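You operate a simulated robot arm through the tools that you are given. There is no shell and no other tool. Be economical: measure what you need, move in short steps, check, and stop when the job is done.

Carry out the task below with a simulated robot arm. There is one attempt and no reset: what you move stays moved.

JOB
Try the magnets on the blue and yellow dot sleeves, then cap them.
Fine: Stainless lets the magnet go: push each magnet up to its sleeve and let go; blue cap on the blue dot sleeve, yellow cap on the yellow; press them home; the third sleeve and its magnet stay. Drop and damage nothing, leave nothing switched on.

It is judged by the outcome, as a careful person would: the job done as asked, and still so three seconds after it is handed in. It fails if anything else is knocked over, pushed out of place, dropped, spilled or broken. A push-on lid holds only when it is set on centred and level and pressed home; a screw cap is set on level and turned clockwise until tight.

ROBOT AND FRAMES
A 6-joint arm with a two-finger parallel gripper, fixed in place. Base frame: the origin is at the foot of the arm, x ahead of it, y to its left, z up; the work surface is at about z = 6. Lengths are in mm, angles in rad, forces in N, time in s.
With the tool pointing down near the work surface it reaches from about 160 to 420 mm from the base axis. Its first joint turns from -1.152 to 1.152 rad. Payload 1.57 kg.
The tool frame sits at the grasp point between the pads (the TCP): z along the fingers, y along the line on which they close. The tips reach 30 mm beyond it. Largest opening 80 mm; finger width 17, thickness 12; the body of the gripper, 40 by 82 mm, starts 80 mm behind the TCP.
Orientation is that of the tool frame in the base frame, as a unit quaternion [w, x, y, z]. With the fingers straight down and closing along the base's y, the tool's x points along the base's -x, its y along +y and its z along -z.

CONTROLS
- The arm moves only by the tool servo_tool. Its argument "deltas" is a list of rows, each a list of 7 numbers: the shift along the base's x, y, z in mm, then the turn, a rotation vector about the base's x, y, z in rad, then the opening, from 0 (shut) to 1 (fully open). In form: [[dx, dy, dz, rx, ry, rz, gripper], ...]. A call has 1 to 8 rows; each row shifts and turns the commanded pose from where the row before left it. Rows are played at 5 a second. More than 50 mm and 0.15 rad between two rows, or a gripper value outside its range, and nothing of the call is played. A pose out of reach is approached as far as the arm can. The call stops where the force on the tool passes 40 N (or 10 N more than at its start, if that is more) or the arm is blocked; 0.2 s more then pass. Each finger travels about 153 mm/s and halts on what it meets, pressing with about 32 N; the grip force reading is that of the motor and also rises with nothing between the fingers. The clock runs only during rows and for 0.2 s after the last one: add rows that do not move to give the fingers time. It gives the time, the measured TCP pose, the force on the tool (base axes), the opening and the grip force at its end, in the units of the frame above (readings bear some noise).
- Cameras (640 x 400 px; columns grow to the right, rows downward): "scene" is fixed at [65.4, -335.2, 427.9]; the picture's right is [0.71, -0.71, 0.00], its down [-0.39, -0.39, -0.84] and it looks along [0.59, 0.59, -0.55] (base axes); focal length 236 px, centre (320, 200). "wrist" rides on the gripper at [72, -7, -122] in the tool frame; the picture's right is [0.09, 1.00, 0.00], its down [-0.84, 0.08, -0.54] and it looks along [-0.54, 0.05, 0.84] (tool axes); focal length 238 px, centre (320, 200). There is no depth. A picture from a camera that has moved, and an enlarged one, comes with that camera's place and axes in the base frame and with its lens.
- snapshot(camera): a new picture of that camera. No time passes.
- zoom(camera, box): a new picture of the part [left, top, right, bottom] of that camera's present view, enlarged. No time passes.
- job_done(): hands the job in; it is judged then, once.

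Go step by step. Nothing tells you positions but the pictures and the camera data: compare them with the known pose of the tool, close in by small moves and look again before you grip or let go. The budget is 120 turns and 68 pictures, counting those below and the enlarged ones. Unless the task says otherwise, let go and move clear before handing in, and close with one line.

The tools are called after ">>>" as a command line: name --pt "numbers of a row" for each row, then --argument value for the rest, lists and objects as JSON in quotes. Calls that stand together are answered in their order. servo_tool: Moves the arm, as the interface text tells. Its arguments: {"type":"object","properties":{"deltas":{"type":"array"}},"required":["deltas"]} The other tools are called the same way: snapshot (camera) takes a picture; zoom (camera, box) takes an enlarged picture of a part of a camera's view; job_done () hands the job in.

At the start:

```text
clock: 0.0
position: [227.0, 23.8, 314.2]
tool_rot: [-0.001, -0.001, 1.0, 0.0]
ft_force: [0.1, 0.4, 0.2]
width: 80.1
gripper_force: 0.0
```

scene: 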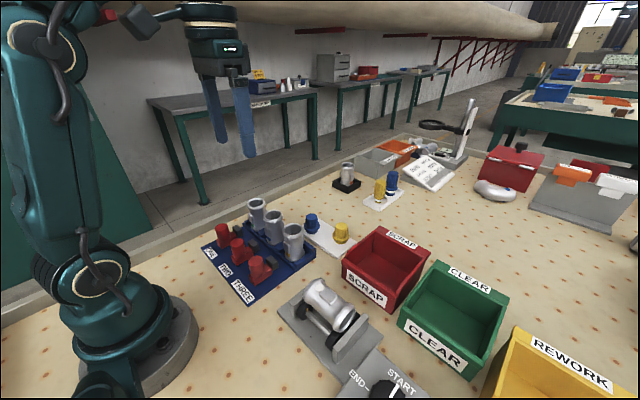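
wrist: 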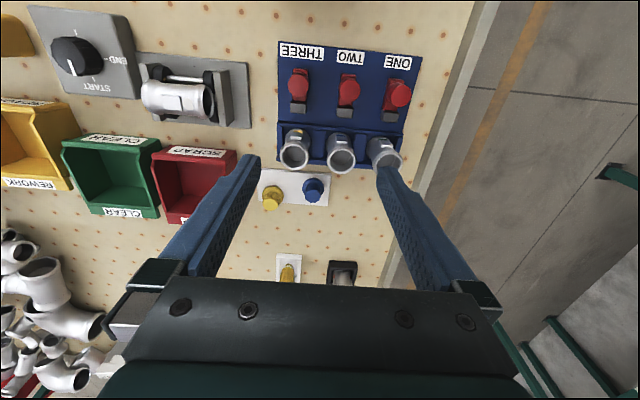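

I see a blue rack with three sleeves and three red-handled magnets, with caps on a white plate beyond it. I'll take closer looks to find the dots and measure positions.

>>> zoom --camera "scene" --box '[190, 180, 370, 310]'

>>> zoom --camera "wrist" --box '[240, 30, 440, 220]'

>>> zoom --camera "scene" --box '[320, 150, 420, 220]'

```text
3.08 times, centred on (280, 245) of scene
camera zoom: at [65.4, -335.2, 427.9], right [0.71, -0.71, 0.0], down [-0.39, -0.39, -0.84], along [0.59, 0.59, -0.55], focal length 727 px, centre (443, 62)
```

zoom: 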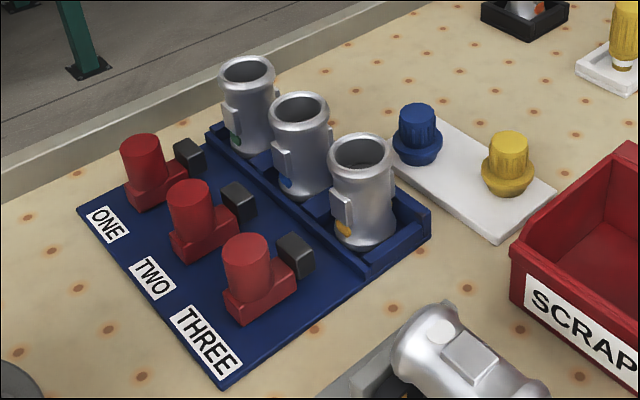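

```text
2.11 times, centred on (340, 125) of wrist
camera zoom: at [155.6, 16.6, 435.7], right [-0.09, 1.0, 0.0], down [0.84, 0.08, 0.54], along [0.54, 0.05, -0.84], focal length 502 px, centre (278, 358)
```

zoom: 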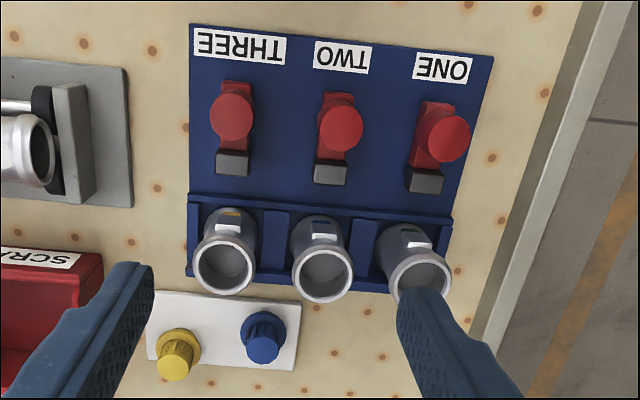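

```text
5.71 times, centred on (370, 185) of scene
camera zoom: at [65.4, -335.2, 427.9], right [0.71, -0.71, 0.0], down [-0.39, -0.39, -0.84], along [0.59, 0.59, -0.55], focal length 1350 px, centre (34, 286)
```

zoom: 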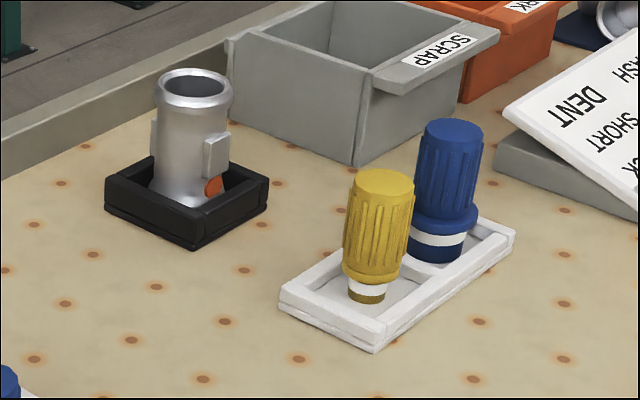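

Sleeve THREE carries the yellow dot, TWO the blue and ONE the green, so ONE should stay. I'll come down for a nearer look.

>>> servo_tool --pt "-9 -5 -30 0 0 0 1" --pt "-9 -5 -30 0 0 0 1" --pt "-9 0 -30 0 0 0 1" --pt "0 0 0 0 0 0 1"

>>> snapshot --camera "wrist"

>>> zoom --camera "scene" --box '[240, 190, 330, 260]'

>>> zoom --camera "scene" --box '[295, 200, 365, 250]'

```text
clock: 1.0
position: [201.7, 13.2, 222.4]
tool_rot: [0.001, -0.001, 1.0, 0.0]
ft_force: [-0.6, 0.0, -0.5]
width: 80.1
gripper_force: 0.1
```

```text
62 pictures are left
camera wrist: at [129.4, 6.6, 345.1], right [-0.09, 1.0, 0.0], down [0.84, 0.08, 0.54], along [0.54, 0.05, -0.84], focal length 238 px, centre (320, 200)
```

wrist: 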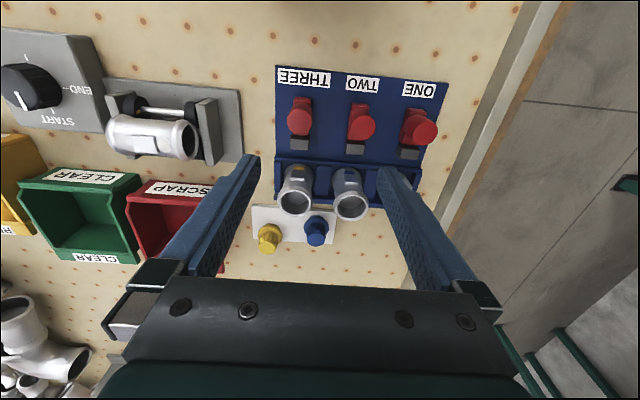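

```text
5.71 times, centred on (285, 225) of scene
camera zoom: at [65.4, -335.2, 427.9], right [0.71, -0.71, 0.0], down [-0.39, -0.39, -0.84], along [0.59, 0.59, -0.55], focal length 1350 px, centre (520, 57)
```

zoom: 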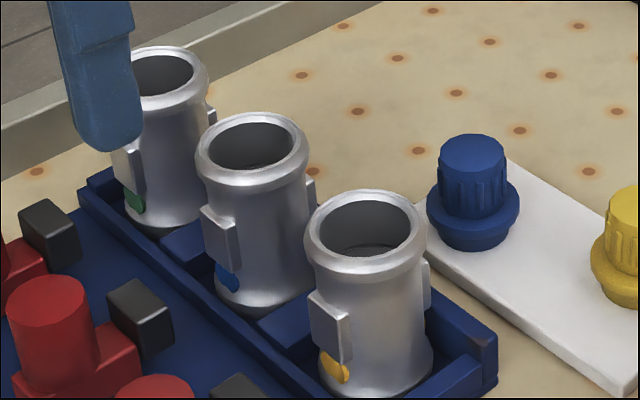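

```text
8.00 times, centred on (330, 225) of scene
camera zoom: at [65.4, -335.2, 427.9], right [0.71, -0.71, 0.0], down [-0.39, -0.39, -0.84], along [0.59, 0.59, -0.55], focal length 1890 px, centre (240, 0)
```

zoom: 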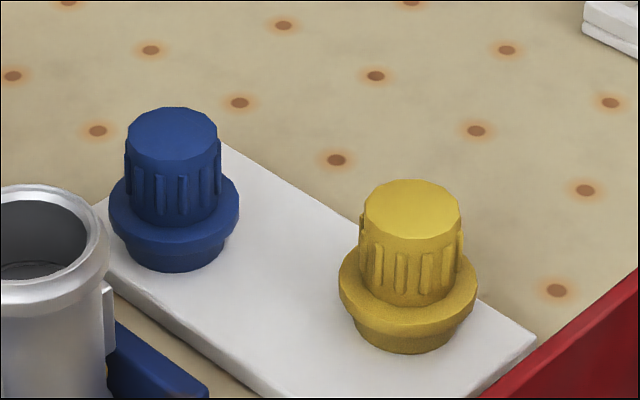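

Sleeve tops are at about THREE (305,-10,83) and TWO (305,65,83), with 48 mm rims; the caps lie beyond them at x≈390–410. Next I need a closer look at the magnets.

>>> servo_tool --pt "-10 0 -30 0 0 0 1" --pt "-10 5 -30 0 0 0 1" --pt "-10 0 0 0 0 0 1" --pt "0 0 0 0 0 0 1"

>>> snapshot --camera "wrist"

>>> zoom --camera "scene" --box '[200, 210, 290, 310]'

```text
clock: 2.0
position: [171.8, 16.7, 162.0]
tool_rot: [0.0, 0.0, 1.0, 0.0]
ft_force: [0.3, -0.2, -0.2]
width: 80.0
gripper_force: 0.0
```

```text
59 pictures are left
camera wrist: at [99.2, 10.4, 284.9], right [-0.09, 1.0, 0.0], down [0.84, 0.08, 0.54], along [0.54, 0.05, -0.84], focal length 238 px, centre (320, 200)
```

wrist: 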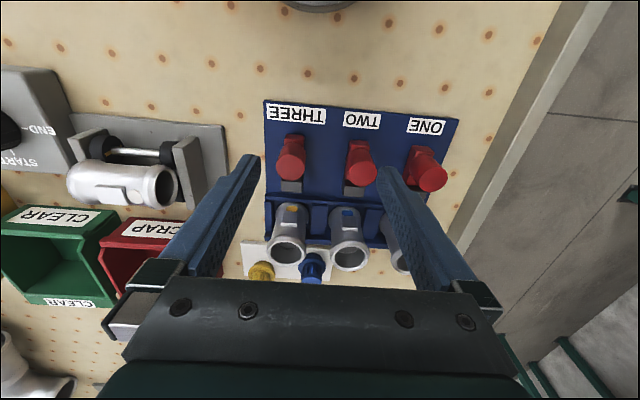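

```text
4.00 times, centred on (245, 260) of scene
camera zoom: at [65.4, -335.2, 427.9], right [0.71, -0.71, 0.0], down [-0.39, -0.39, -0.84], along [0.59, 0.59, -0.55], focal length 945 px, centre (620, -40)
```

zoom: 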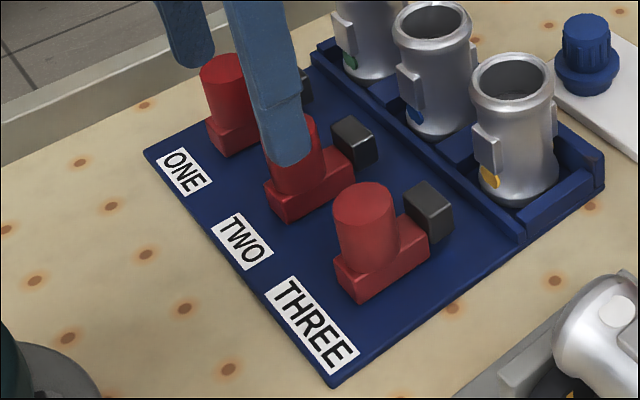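

Magnet THREE's handle top is at about (206.5,-10,61), with the black face at x≈250 and the sleeve pad at x≈281, leaving about 30 mm to push. I'll go above that handle and check.

>>> servo_tool --pt "12 -9 -20 0 0 0 0.7" --pt "12 -9 -16 0 0 0 0.7" --pt "11 -9 -16 0 0 0 0.7" --pt "0 0 0 0 0 0 0.7"

>>> snapshot --camera "wrist"

>>> zoom --camera "scene" --box '[200, 190, 320, 310]'

```text
clock: 3.0
position: [205.9, -8.1, 110.7]
tool_rot: [0.0, 0.0, 1.0, 0.0]
ft_force: [0.4, -0.1, -0.1]
width: 56.1
gripper_force: 0.0
```

```text
57 pictures are left
camera wrist: at [133.5, -15.2, 232.3], right [-0.09, 1.0, 0.0], down [0.84, 0.08, 0.54], along [0.54, 0.05, -0.84], focal length 238 px, centre (320, 200)
```

wrist: 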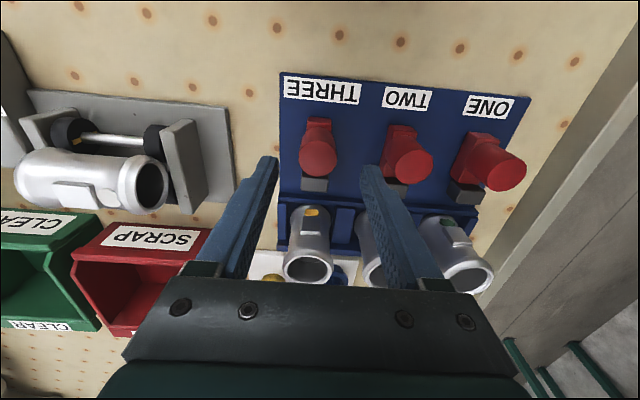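

```text
3.33 times, centred on (260, 250) of scene
camera zoom: at [65.4, -335.2, 427.9], right [0.71, -0.71, 0.0], down [-0.39, -0.39, -0.84], along [0.59, 0.59, -0.55], focal length 788 px, centre (520, 33)
```

zoom: 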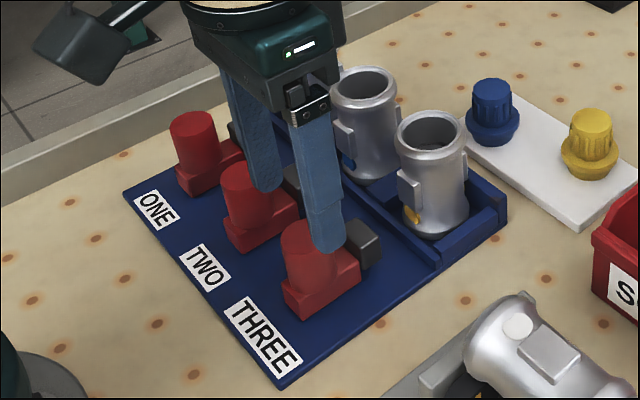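

The handle centre checks out at about (205,-10). I'll shift 2 mm, come down and grip it gently.

>>> servo_tool --pt "0 -2 -16 0 0 0 0.7" --pt "0 0 -16 0 0 0 0.7" --pt "0 0 -14 0 0 0 0.7" --pt "0 0 0 0 0 0 0.7"

>>> snapshot --camera "wrist"

>>> zoom --camera "scene" --box '[200, 190, 320, 310]'

```text
clock: 4.0
position: [206.4, -9.8, 66.7]
tool_rot: [0.001, 0.0, 1.0, 0.0]
ft_force: [-0.2, -0.7, 0.3]
width: 56.1
gripper_force: 0.1
```

```text
55 pictures are left
camera wrist: at [134.0, -17.8, 188.0], right [-0.09, 1.0, 0.0], down [0.84, 0.08, 0.54], along [0.54, 0.05, -0.84], focal length 238 px, centre (320, 200)
```

wrist: 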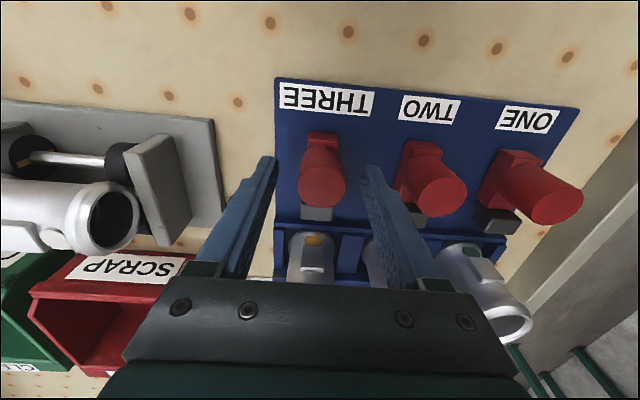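

```text
3.33 times, centred on (260, 250) of scene
camera zoom: at [65.4, -335.2, 427.9], right [0.71, -0.71, 0.0], down [-0.39, -0.39, -0.84], along [0.59, 0.59, -0.55], focal length 788 px, centre (520, 33)
```

zoom: 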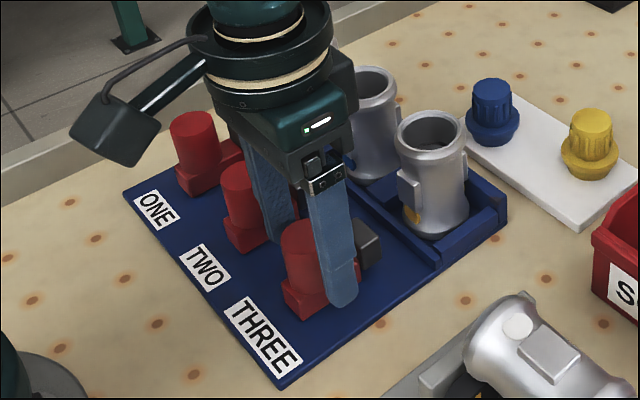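

The fingers straddle the handle. I'll close on it.

>>> servo_tool --pt "0 0 -3 0 0 0 0.5" --pt "0 0 0 0 0 0 0.3" --pt "0 0 0 0 0 0 0.3" --pt "0 0 0 0 0 0 0.3"

```text
clock: 5.0
position: [206.6, -11.0, 64.1]
tool_rot: [0.0, 0.0, 1.0, 0.0]
ft_force: [-0.3, 6.9, 2.0]
width: 30.7
gripper_force: 4.0
```

It is gripped, 30.7 mm across. Now I'll slide it forward in short steps while watching the force.

>>> servo_tool --pt "5 -0.5 0 0 0 0 0.25" --pt "7 0 0 0 0 0 0.25" --pt "7 0 0 0 0 0 0.25" --pt "0 0 0 0 0 0 0.25"

>>> zoom --camera "scene" --box '[220, 210, 320, 300]'

```text
clock: 6.0
position: [226.1, -11.4, 64.1]
tool_rot: [0.001, 0.0, 1.0, 0.0]
ft_force: [-0.6, 13.9, 5.8]
width: 31.9
gripper_force: 6.5
```

```text
4.44 times, centred on (270, 255) of scene
camera zoom: at [65.4, -335.2, 427.9], right [0.71, -0.71, 0.0], down [-0.39, -0.39, -0.84], along [0.59, 0.59, -0.55], focal length 1050 px, centre (542, -44)
```

zoom: 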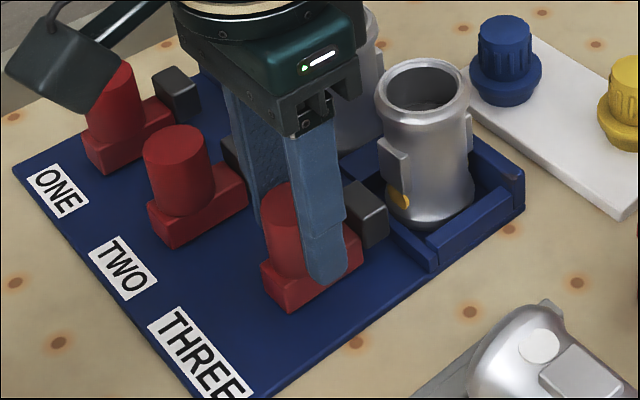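

The sideways force suggests the magnet runs in a guide, centred slightly to +y. I'll correct by 1.5 mm and go on.

>>> servo_tool --pt "0 1.5 0 0 0 0 0.3" --pt "3 0 0 0 0 0 0.3" --pt "3 0 0 0 0 0 0.3" --pt "0 0 0 0 0 0 0.3"

>>> zoom --camera "scene" --box '[220, 210, 320, 300]'

```text
clock: 7.0
position: [229.9, -9.9, 63.5]
tool_rot: [-0.001, -0.001, 1.0, -0.001]
ft_force: [-1.4, -6.4, -10.1]
width: 28.9
gripper_force: 38.6
```

```text
4.44 times, centred on (270, 255) of scene
camera zoom: at [65.4, -335.2, 427.9], right [0.71, -0.71, 0.0], down [-0.39, -0.39, -0.84], along [0.59, 0.59, -0.55], focal length 1050 px, centre (542, -44)
```

zoom: 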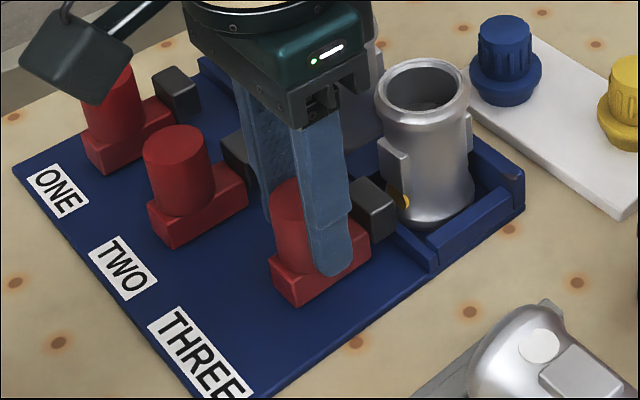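

The magnet is sliding, with about 6–8 mm left to the sleeve pad. I'll keep on in small steps.

>>> servo_tool --pt "2 0 0 0 0 0 0.34" --pt "2 0 0 0 0 0 0.34" --pt "0 0 0 0 0 0 0.34"

>>> zoom --camera "scene" --box '[250, 220, 310, 280]'

```text
clock: 7.8
position: [234.9, -10.2, 62.1]
tool_rot: [0.0, 0.0, 1.0, 0.0]
ft_force: [-0.5, -8.6, -4.2]
width: 29.1
gripper_force: 38.6
```

```text
6.67 times, centred on (280, 250) of scene
camera zoom: at [65.4, -335.2, 427.9], right [0.71, -0.71, 0.0], down [-0.39, -0.39, -0.84], along [0.59, 0.59, -0.55], focal length 1575 px, centre (587, -133)
```

zoom: 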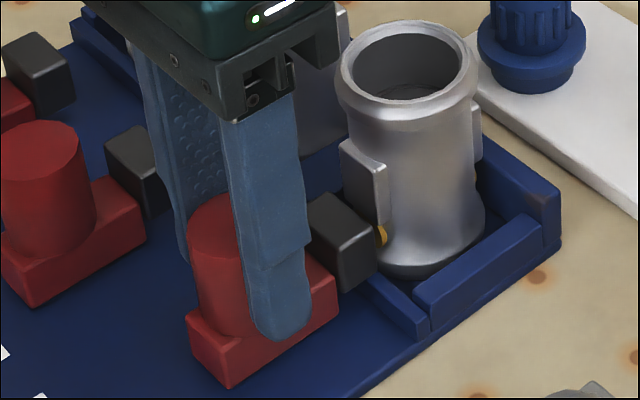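

It is very near the pad. I'll creep forward until it touches.

>>> servo_tool --pt "1.5 0 0 0 0 0 0.34" --pt "0 0 0 0 0 0 0.34"

>>> servo_tool --pt "1 0 0 0 0 0 0.34" --pt "0 0 0 0 0 0 0.34"

>>> zoom --camera "scene" --box '[250, 220, 310, 280]'

```text
clock: 8.4
position: [237.0, -10.2, 61.9]
tool_rot: [0.0, -0.001, 1.0, 0.0]
ft_force: [-1.0, -19.6, -16.0]
width: 29.0
gripper_force: 39.3
```

```text
clock: 9.0
position: [238.2, -10.9, 62.8]
tool_rot: [0.0, 0.0, 1.0, -0.001]
ft_force: [-1.0, -21.0, -15.2]
width: 28.7
gripper_force: 39.2
```

```text
6.67 times, centred on (280, 250) of scene
camera zoom: at [65.4, -335.2, 427.9], right [0.71, -0.71, 0.0], down [-0.39, -0.39, -0.84], along [0.59, 0.59, -0.55], focal length 1575 px, centre (587, -133)
```

zoom: 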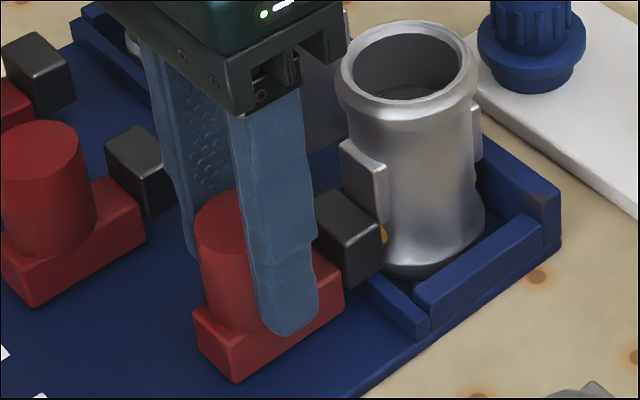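

Contact seems a millimetre or so away. I'll ease off the sideways load and go on.

>>> servo_tool --pt "0 -0.8 -0.5 0 0 0 0.34" --pt "1 0 0 0 0 0 0.34" --pt "0 0 0 0 0 0 0.34"

>>> servo_tool --pt "1 0 0 0 0 0 0.34" --pt "0 0 0 0 0 0 0.34"

>>> snapshot --camera "wrist"

>>> zoom --camera "scene" --box '[260, 230, 300, 270]'

```text
clock: 9.8
position: [238.4, -9.9, 60.5]
tool_rot: [0.002, 0.0, 1.0, -0.001]
ft_force: [-2.3, 0.0, 12.2]
width: 28.9
gripper_force: 38.6
```

```text
clock: 10.4
position: [239.8, -9.6, 63.6]
tool_rot: [0.0, 0.0, 1.0, -0.001]
ft_force: [-7.9, 8.5, 22.2]
width: 28.9
gripper_force: 38.6
```

```text
49 pictures are left
camera wrist: at [167.2, -17.1, 184.4], right [-0.09, 1.0, 0.0], down [0.84, 0.08, 0.54], along [0.54, 0.05, -0.84], focal length 238 px, centre (320, 200)
```

wrist: 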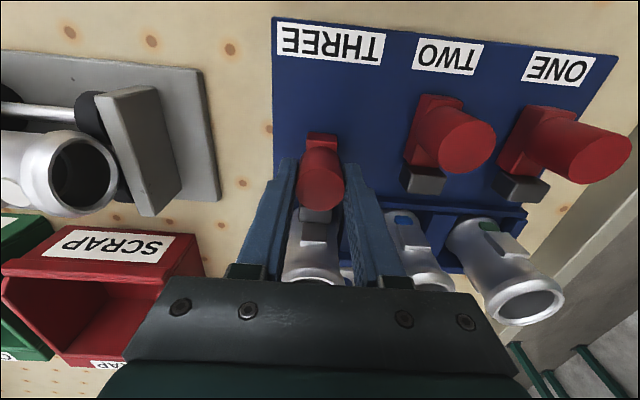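

```text
10.00 times, centred on (280, 250) of scene
camera zoom: at [65.4, -335.1, 427.9], right [0.71, -0.71, 0.0], down [-0.39, -0.39, -0.84], along [0.59, 0.59, -0.55], focal length 2363 px, centre (720, -300)
```

zoom: 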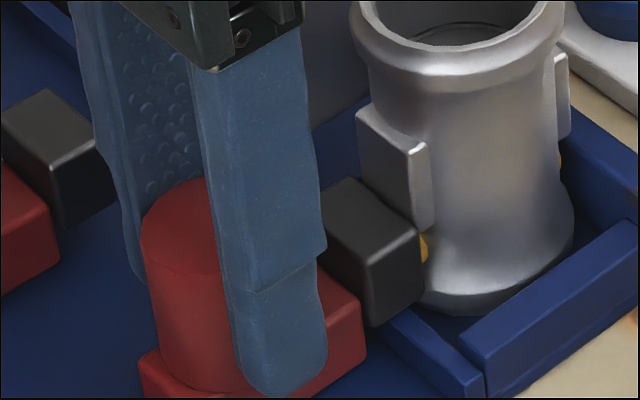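

The force in x has jumped to −8 N, which looks like contact. I'll confirm with half a millimetre more.

>>> servo_tool --pt "0.5 0 -0.3 0 0 0 0.34" --pt "0 0 0 0 0 0 0.34"

```text
clock: 11.0
position: [239.0, -10.5, 62.0]
tool_rot: [0.001, 0.0, 1.0, 0.0]
ft_force: [-6.1, 4.6, 31.1]
width: 28.9
gripper_force: 38.5
```

It's in contact and not advancing. I'll open to let go, then look.

>>> servo_tool --pt "0 0 0 0 0 0 0.5" --pt "0 0 0 0 0 0 0.65" --pt "0 0 0 0 0 0 0.65" --pt "0 0 0 0 0 0 0.65"

>>> zoom --camera "scene" --box '[220, 210, 320, 290]'

```text
clock: 12.0
position: [238.4, -9.2, 62.3]
tool_rot: [0.0, 0.001, 1.0, 0.0]
ft_force: [1.4, 0.0, -0.2]
width: 52.0
gripper_force: 0.0
```

```text
5.00 times, centred on (270, 250) of scene
camera zoom: at [65.4, -335.2, 427.9], right [0.71, -0.71, 0.0], down [-0.39, -0.39, -0.84], along [0.59, 0.59, -0.55], focal length 1181 px, centre (570, -50)
```

zoom: 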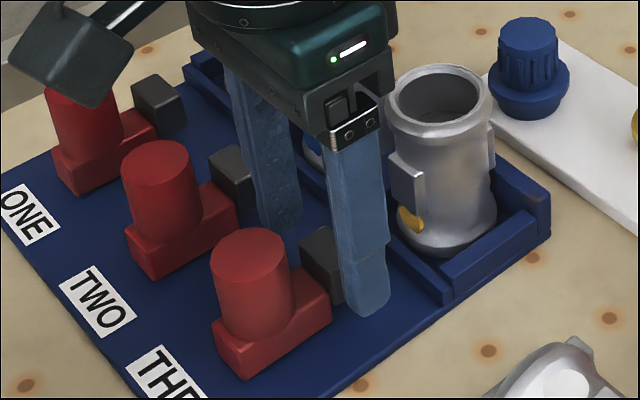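

The magnet sprang straight back when released, so the yellow-dot sleeve is tested. I'll lift and move over magnet TWO.

>>> servo_tool --pt "0 0 20 0 0 0 0.65" --pt "0 0 28 0 0 0 0.65" --pt "-17 25 0 0 0 0 0.65" --pt "-16 25 0 0 0 0 0.65" --pt "0 22 0 0 0 0 0.65" --pt "0 0 0 0 0 0 0.65"

>>> snapshot --camera "wrist"

>>> zoom --camera "scene" --box '[200, 200, 320, 290]'

```text
clock: 13.4
position: [208.5, 60.4, 110.5]
tool_rot: [0.0, 0.0, 1.0, -0.001]
ft_force: [0.8, 0.8, -0.2]
width: 52.0
gripper_force: 0.2
```

```text
46 pictures are left
camera wrist: at [136.2, 53.9, 231.7], right [-0.09, 1.0, 0.0], down [0.84, 0.08, 0.54], along [0.54, 0.05, -0.84], focal length 238 px, centre (320, 200)
```

wrist: 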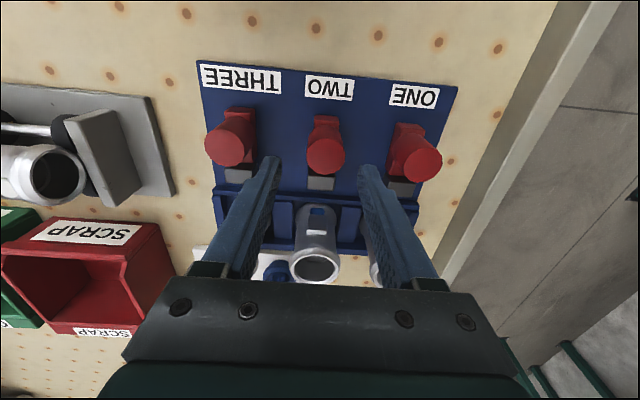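

```text
4.44 times, centred on (260, 245) of scene
camera zoom: at [65.4, -335.1, 427.9], right [0.71, -0.71, 0.0], down [-0.39, -0.39, -0.84], along [0.59, 0.59, -0.55], focal length 1050 px, centre (587, 0)
```

zoom: 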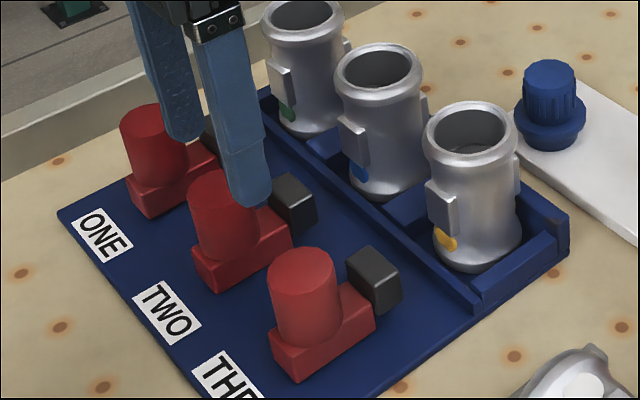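

Magnet TWO's handle is at about (205,64.8). I'll align, come down and grip.

>>> servo_tool --pt "-0.5 2.8 -16 0 0 0 0.65" --pt "0 0 -16 0 0 0 0.65" --pt "0 0 -15 0 0 0 0.65" --pt "0 0 0 0 0 0 0.65" --pt "0 0 0 0 0 0 0.65"

>>> servo_tool --pt "0 0 0 0 0 0 0.45" --pt "0 0 0 0 0 0 0.34" --pt "0 0 0 0 0 0 0.34" --pt "0 0 0 0 0 0 0.34"

```text
clock: 14.6
position: [205.9, 65.1, 63.0]
tool_rot: [0.001, 0.0, 1.0, -0.001]
ft_force: [-0.2, 0.2, -0.7]
width: 51.9
gripper_force: 0.1
```

```text
clock: 15.6
position: [206.4, 64.9, 64.1]
tool_rot: [0.0, 0.0, 1.0, 0.001]
ft_force: [-0.1, 13.2, -6.2]
width: 28.8
gripper_force: 38.9
```

Gripped. I'll push forward toward x≈239 in stages.

>>> servo_tool --pt "6 0.4 0 0 0 0 0.34" --pt "7 0 0 0 0 0 0.34" --pt "7 0 0 0 0 0 0.34" --pt "6 0 0 0 0 0 0.34" --pt "3 0 0 0 0 0 0.34" --pt "0 0 0 0 0 0 0.34"

>>> servo_tool --pt "1.5 0 0 0 0 0 0.34" --pt "1.5 0 0 0 0 0 0.34" --pt "0 0 0 0 0 0 0.34"

>>> zoom --camera "scene" --box '[230, 210, 290, 260]'

```text
clock: 17.0
position: [235.9, 64.2, 63.0]
tool_rot: [0.001, 0.0, 1.0, 0.0]
ft_force: [-0.6, 11.0, 10.8]
width: 28.6
gripper_force: 38.7
```

```text
clock: 17.8
position: [238.9, 64.6, 63.8]
tool_rot: [0.002, 0.0, 1.0, 0.001]
ft_force: [-3.0, 20.2, 26.8]
width: 29.0
gripper_force: 38.4
```

```text
8.00 times, centred on (260, 235) of scene
camera zoom: at [65.4, -335.2, 427.9], right [0.71, -0.71, 0.0], down [-0.39, -0.39, -0.84], along [0.59, 0.59, -0.55], focal length 1890 px, centre (800, -80)
```

zoom: 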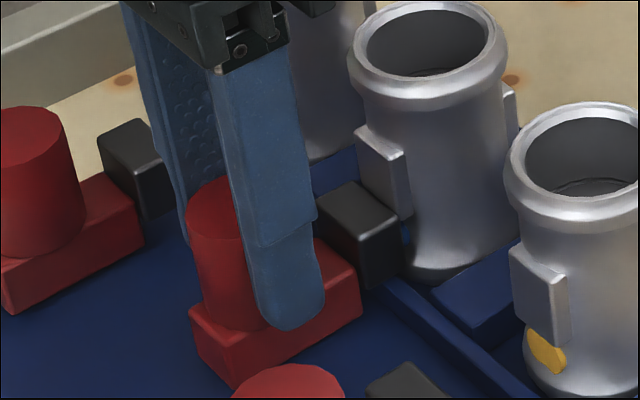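

>>> servo_tool --pt "1 0.4 0.3 0 0 0 0.34" --pt "0 0 0 0 0 0 0.34"

>>> servo_tool --pt "0.7 0 0.2 0 0 0 0.34" --pt "0 0 0 0 0 0 0.34"

>>> zoom --camera "scene" --box '[240, 215, 280, 250]'

```text
clock: 18.4
position: [239.4, 65.0, 63.9]
tool_rot: [0.001, 0.0, 1.0, 0.0]
ft_force: [-0.9, 14.7, 10.6]
width: 28.8
gripper_force: 38.8
```

```text
clock: 19.0
position: [239.7, 65.6, 63.9]
tool_rot: [-0.001, 0.001, 1.0, 0.0]
ft_force: [-0.9, 12.4, -1.8]
width: 28.9
gripper_force: 38.7
```

```text
11.43 times, centred on (260, 232) of scene
camera zoom: at [65.4, -335.2, 427.9], right [0.71, -0.71, 0.0], down [-0.39, -0.39, -0.84], along [0.59, 0.59, -0.55], focal length 2700 px, centre (1006, -171)
```

zoom: 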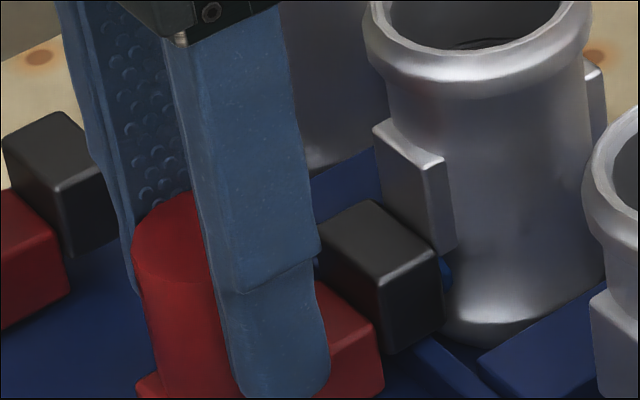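

There's no clear contact force yet, so I'll creep a bit more.

>>> servo_tool --pt "0.7 0.3 0 0 0 0 0.34" --pt "0 0 0 0 0 0 0.34"

>>> servo_tool --pt "0.7 0 0 0 0 0 0.34" --pt "0 0 0 0 0 0 0.34"

```text
clock: 19.6
position: [240.6, 65.3, 63.3]
tool_rot: [-0.002, 0.0, 1.0, 0.0]
ft_force: [-12.1, 8.8, 13.3]
width: 29.0
gripper_force: 39.0
```

```text
clock: 20.2
position: [240.3, 65.1, 62.5]
tool_rot: [-0.003, 0.0, 1.0, -0.001]
ft_force: [-22.5, -0.8, 31.5]
width: 29.2
gripper_force: 39.2
```

That's firm contact at −22 N. I'll let go, lift, and look.

>>> servo_tool --pt "0 0 0 0 0 0 0.5" --pt "0 0 0 0 0 0 0.65" --pt "0 0 0 0 0 0 0.65" --pt "0 0 20 0 0 0 0.65" --pt "0 0 28 0 0 0 0.65" --pt "0 0 0 0 0 0 0.65"

>>> zoom --camera "scene" --box '[200, 200, 320, 290]'

```text
clock: 21.6
position: [241.5, 64.7, 109.4]
tool_rot: [0.002, 0.0, 1.0, 0.0]
ft_force: [1.0, -0.1, 0.0]
width: 51.9
gripper_force: 0.0
```

```text
4.44 times, centred on (260, 245) of scene
camera zoom: at [65.4, -335.2, 427.9], right [0.71, -0.71, 0.0], down [-0.39, -0.39, -0.84], along [0.59, 0.59, -0.55], focal length 1050 px, centre (587, 0)
```

zoom: 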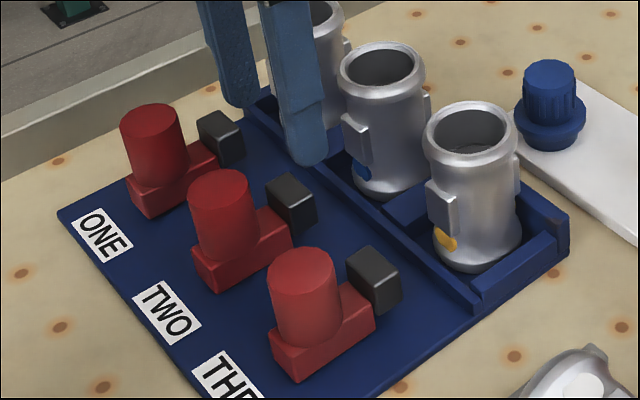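

Magnet TWO also sprang back. The contact on THREE was weaker, about 7 N, so I'll try that one again to be sure.

>>> servo_tool --pt "-17.1 -10 0 0 0 0 0.65" --pt "-18 -30 0 0 0 0 0.65" --pt "0 -36 0 0 0 0 0.65" --pt "0 0 -16 0 0 0 0.65" --pt "0 0 -16 0 0 0 0.65" --pt "0 0 -16 0 0 0 0.65" --pt "0 0 0 0 0 0 0.65" --pt "0 0 0 0 0 0 0.65"

>>> servo_tool --pt "0 0 0 0 0 0 0.45" --pt "0 0 0 0 0 0 0.34" --pt "0 0 0 0 0 0 0.34" --pt "0 0 0 0 0 0 0.34"

>>> servo_tool --pt "6 0 0 0 0 0 0.34" --pt "7 0 0 0 0 0 0.34" --pt "7 0 0 0 0 0 0.34" --pt "6 0 0 0 0 0 0.34" --pt "4 0 0 0 0 0 0.34" --pt "2 0 0 0 0 0 0.34" --pt "0 0 0 0 0 0 0.34"

```text
clock: 23.4
position: [205.8, -10.1, 63.2]
tool_rot: [-0.001, -0.001, 1.0, -0.001]
ft_force: [0.3, 0.8, -0.6]
width: 52.0
gripper_force: 0.0
```

```text
clock: 24.4
position: [207.1, -10.3, 63.6]
tool_rot: [0.0, 0.0, 1.0, 0.0]
ft_force: [0.0, 5.4, -1.8]
width: 31.0
gripper_force: 2.4
```

```text
clock: 26.0
position: [238.4, -9.2, 64.2]
tool_rot: [0.0, 0.0, 1.0, 0.0]
ft_force: [-0.2, 3.2, 1.5]
width: 30.2
gripper_force: 1.8
```

>>> servo_tool --pt "0 0 0 0 0 0 0.3" --pt "1 0 0 0 0 0 0.3" --pt "0 0 0 0 0 0 0.3"

>>> servo_tool --pt "1 0 0 0 0 0 0.3" --pt "0 0 0 0 0 0 0.3"

>>> zoom --camera "scene" --box '[250, 220, 310, 280]'

```text
clock: 26.8
position: [239.7, -10.5, 63.6]
tool_rot: [0.0, 0.0, 1.0, 0.0]
ft_force: [-0.3, -1.3, -2.2]
width: 29.0
gripper_force: 38.8
```

```text
clock: 27.4
position: [240.0, -10.0, 63.2]
tool_rot: [0.0, -0.001, 1.0, 0.0]
ft_force: [-8.0, -6.3, 15.5]
width: 29.1
gripper_force: 38.8
```

```text
6.67 times, centred on (280, 250) of scene
camera zoom: at [65.4, -335.2, 427.9], right [0.71, -0.71, 0.0], down [-0.39, -0.39, -0.84], along [0.59, 0.59, -0.55], focal length 1575 px, centre (587, -133)
```

zoom: 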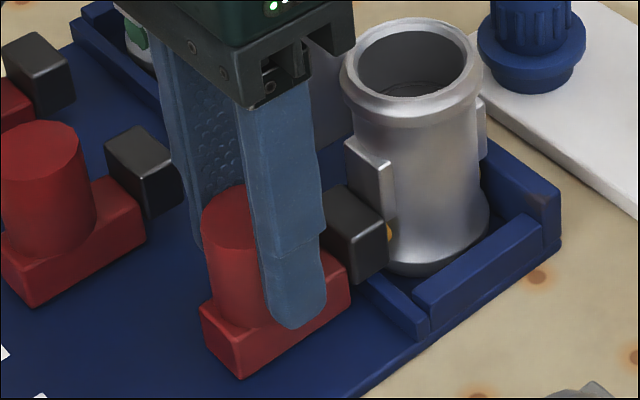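

It's clearly in contact and the sleeve has shifted 1–2 mm in its seat. I'll let go and lift clear.

>>> servo_tool --pt "0 0 0 0 0 0 0.5" --pt "0 0 0 0 0 0 0.65" --pt "0 0 0 0 0 0 0.65" --pt "0 0 25 0 0 0 0.65" --pt "0 0 40 0 0 0 0.65" --pt "0 0 50 0 0 0 0.65" --pt "0 0 40 0 0 0 0.65" --pt "0 0 0 0 0 0 0.65"

>>> zoom --camera "scene" --box '[200, 190, 320, 290]'

>>> snapshot --camera "wrist"

```text
clock: 29.2
position: [242.0, -10.1, 215.8]
tool_rot: [0.0, 0.0, 1.0, -0.002]
ft_force: [0.0, 0.2, 0.4]
width: 52.0
gripper_force: 0.0
```

```text
4.00 times, centred on (260, 240) of scene
camera zoom: at [65.4, -335.2, 427.9], right [0.71, -0.71, 0.0], down [-0.39, -0.39, -0.84], along [0.59, 0.59, -0.55], focal length 945 px, centre (560, 40)
```

zoom: 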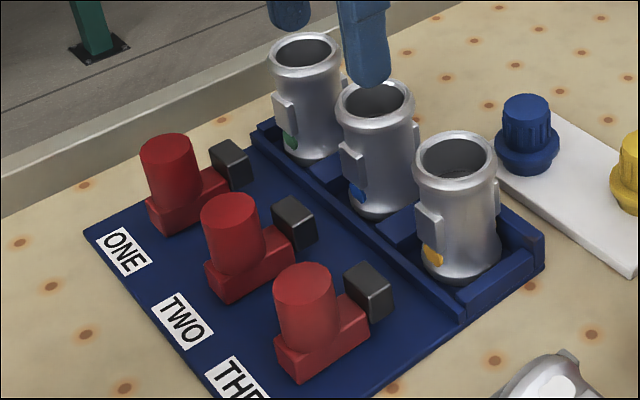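

```text
39 pictures are left
camera wrist: at [169.8, -16.8, 338.3], right [-0.09, 1.0, 0.0], down [0.84, 0.08, 0.54], along [0.54, 0.05, -0.84], focal length 238 px, centre (320, 200)
```

wrist: 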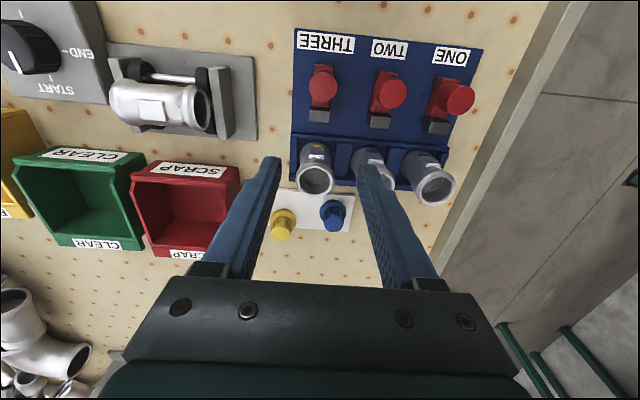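

Both magnets are back and the sleeves stand upright. Now I'll measure the caps and sleeve mouths.

>>> zoom --camera "wrist" --box '[260, 130, 380, 250]'

>>> zoom --camera "scene" --box '[275, 200, 365, 260]'

```text
3.33 times, centred on (320, 190) of wrist
camera zoom: at [169.8, -16.8, 338.3], right [-0.09, 1.0, 0.0], down [0.84, 0.08, 0.54], along [0.54, 0.05, -0.84], focal length 794 px, centre (320, 233)
```

zoom: 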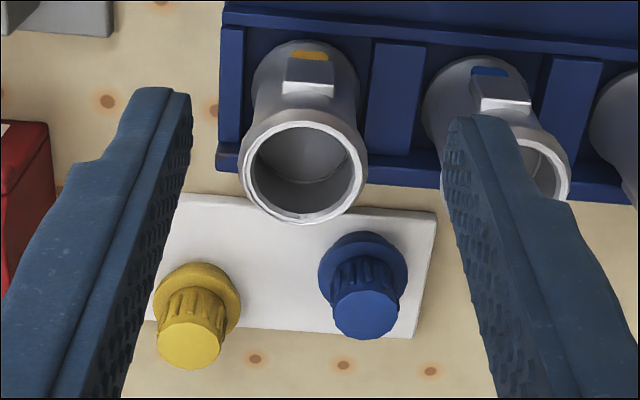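

```text
6.67 times, centred on (320, 230) of scene
camera zoom: at [65.4, -335.2, 427.9], right [0.71, -0.71, 0.0], down [-0.39, -0.39, -0.84], along [0.59, 0.59, -0.55], focal length 1575 px, centre (320, 0)
```

zoom: 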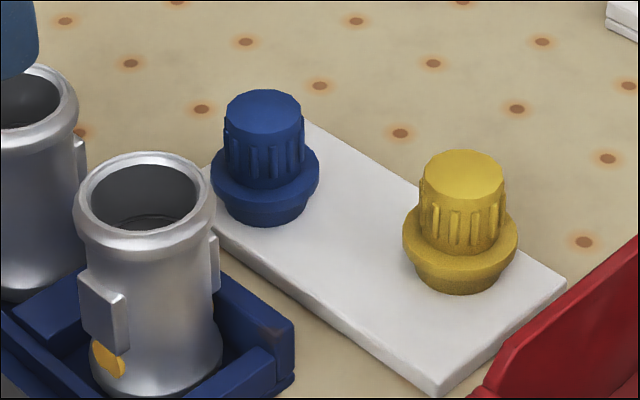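

Blue knob top comes out at (394,24.6,55) and yellow at (420,-55,55), near the limit of reach. I'll move above the blue cap first.

>>> servo_tool --pt "35 8 -20 0 0 0 0.56" --pt "40 9 -20 0 0 0 0.56" --pt "40 9 -20 0 0 0 0.56" --pt "39 9 -20 0 0 0 0.56" --pt "0 0 -25 0 0 0 0.56" --pt "0 0 0 0 0 0 0.56" --pt "0 0 0 0 0 0 0.56"

>>> snapshot --camera "wrist"

>>> zoom --camera "scene" --box '[275, 170, 365, 260]'

```text
clock: 30.8
position: [396.1, 24.5, 112.2]
tool_rot: [0.0, 0.0, 1.0, 0.001]
ft_force: [0.3, 0.1, 0.4]
width: 44.9
gripper_force: 0.0
```

```text
36 pictures are left
camera wrist: at [323.5, 17.0, 235.0], right [-0.09, 1.0, 0.0], down [0.84, 0.08, 0.54], along [0.54, 0.05, -0.84], focal length 238 px, centre (320, 200)
```

wrist: 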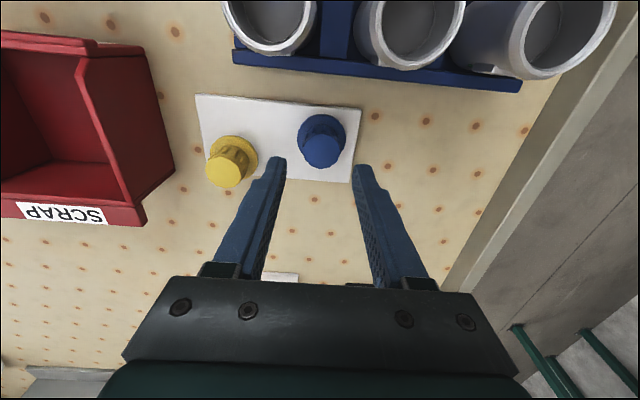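

```text
4.44 times, centred on (320, 215) of scene
camera zoom: at [65.4, -335.2, 427.9], right [0.71, -0.71, 0.0], down [-0.39, -0.39, -0.84], along [0.59, 0.59, -0.55], focal length 1050 px, centre (320, 133)
```

zoom: 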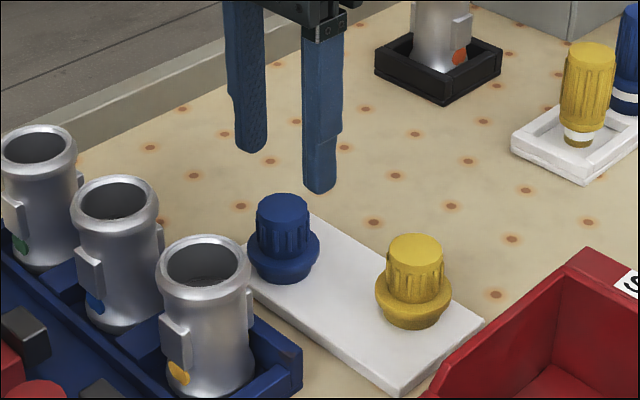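

Blue is centred at about (393,24.9), right under the tool. I'll descend around the knob.

>>> servo_tool --pt "-0.5 0 -15 0 0 0 0.56" --pt "0 0 -15 0 0 0 0.56" --pt "0 0 -13 0 0 0 0.56" --pt "0 0 -9 0 0 0 0.56" --pt "0 0 0 0 0 0 0.56" --pt "0 0 0 0 0 0 0.56"

>>> zoom --camera "scene" --box '[280, 180, 350, 240]'

>>> zoom --camera "wrist" --box '[220, 100, 420, 225]'

```text
clock: 32.2
position: [393.3, 25.4, 61.3]
tool_rot: [0.001, -0.001, 1.0, 0.0]
ft_force: [0.7, 0.2, -1.3]
width: 44.9
gripper_force: 0.0
```

```text
6.67 times, centred on (315, 210) of scene
camera zoom: at [65.4, -335.2, 427.9], right [0.71, -0.71, 0.0], down [-0.39, -0.39, -0.84], along [0.59, 0.59, -0.55], focal length 1575 px, centre (353, 133)
```

zoom: 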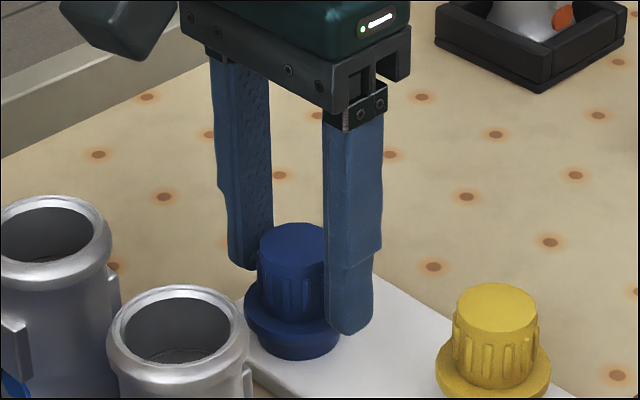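

```text
3.20 times, centred on (320, 162) of wrist
camera zoom: at [322.1, 17.6, 183.0], right [-0.09, 1.0, 0.0], down [0.84, 0.08, 0.54], along [0.54, 0.05, -0.84], focal length 763 px, centre (320, 320)
```

zoom: 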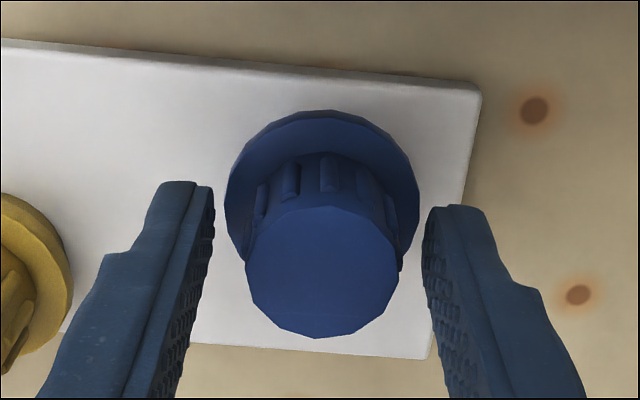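

The knob is centred in y and about 2 mm nearer in x than the tool. I'll correct and grip.

>>> servo_tool --pt "-1.5 -0.4 0 0 0 0 0.5" --pt "0 0 0 0 0 0 0.4" --pt "0 0 0 0 0 0 0.28" --pt "0 0 0 0 0 0 0.28" --pt "0 0 0 0 0 0 0.28"

>>> zoom --camera "wrist" --box '[220, 100, 420, 225]'

```text
clock: 33.4
position: [392.0, 23.9, 60.7]
tool_rot: [-0.001, 0.0, 1.0, 0.0]
ft_force: [-0.2, -0.7, 0.0]
width: 28.4
gripper_force: 32.2
```

```text
3.20 times, centred on (320, 162) of wrist
camera zoom: at [320.6, 17.3, 182.9], right [-0.09, 1.0, 0.0], down [0.84, 0.08, 0.54], along [0.54, 0.05, -0.84], focal length 763 px, centre (320, 320)
```

zoom: 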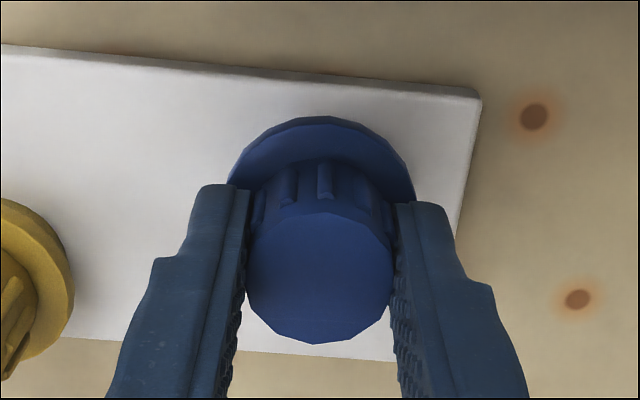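

The blue cap is held. I'll lift it straight up and carry it toward sleeve TWO, stopping short to measure.

>>> servo_tool --pt "0 0 10 0 0 0 0.28" --pt "0 0 30 0 0 0 0.28" --pt "0 0 40 0 0 0 0.28" --pt "0 10 30 0 0 0 0.28" --pt "-15 15 0 0 0 0 0.28" --pt "-20 15 0 0 0 0 0.28" --pt "0 0 0 0 0 0 0.28" --pt "0 0 0 0 0 0 0.28"

>>> snapshot --camera "wrist"

>>> zoom --camera "scene" --box '[230, 150, 350, 250]'

```text
clock: 35.2
position: [353.5, 59.9, 158.6]
tool_rot: [0.001, 0.0, 1.0, 0.0]
ft_force: [0.3, 0.1, 0.0]
width: 28.1
gripper_force: 31.9
out of reach, approached as far as the arm can: row 4
```

```text
31 pictures are left
camera wrist: at [280.2, 53.0, 280.3], right [-0.09, 1.0, 0.0], down [0.84, 0.08, 0.54], along [0.54, 0.05, -0.84], focal length 238 px, centre (320, 200)
```

wrist: 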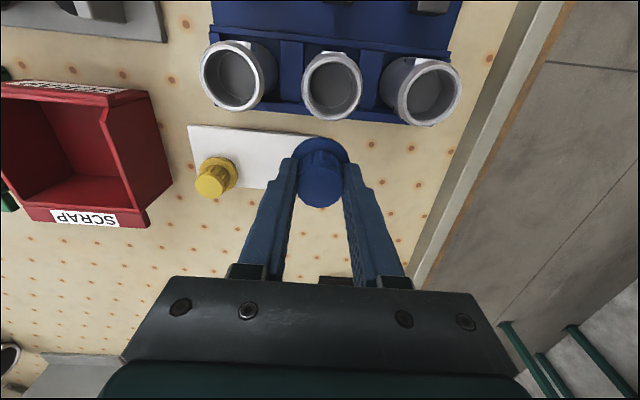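

```text
4.00 times, centred on (290, 200) of scene
camera zoom: at [65.4, -335.1, 427.9], right [0.71, -0.71, 0.0], down [-0.39, -0.39, -0.84], along [0.59, 0.59, -0.55], focal length 945 px, centre (440, 200)
```

zoom: 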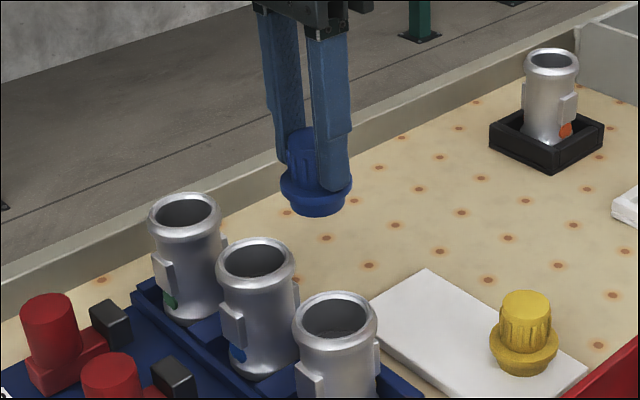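

I'll zoom to fix the sleeve mouth centres accurately.

>>> zoom --camera "wrist" --box '[190, 20, 390, 145]'

>>> zoom --camera "scene" --box '[275, 200, 345, 250]'

```text
3.20 times, centred on (290, 82) of wrist
camera zoom: at [280.2, 53.0, 280.3], right [-0.09, 1.0, 0.0], down [0.84, 0.08, 0.54], along [0.54, 0.05, -0.84], focal length 763 px, centre (416, 576)
```

zoom: 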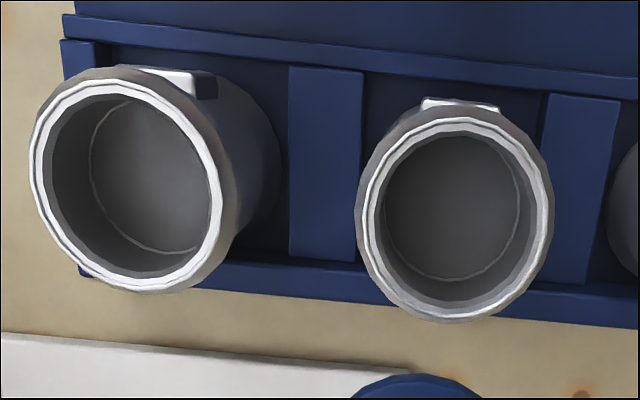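

```text
8.00 times, centred on (310, 225) of scene
camera zoom: at [65.4, -335.1, 427.9], right [0.71, -0.71, 0.0], down [-0.39, -0.39, -0.84], along [0.59, 0.59, -0.55], focal length 1890 px, centre (400, 0)
```

zoom: 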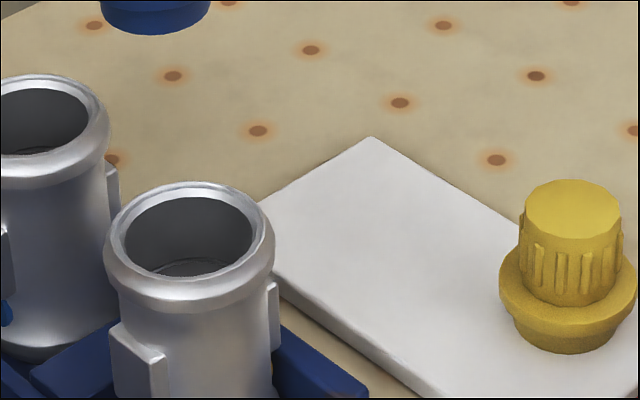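

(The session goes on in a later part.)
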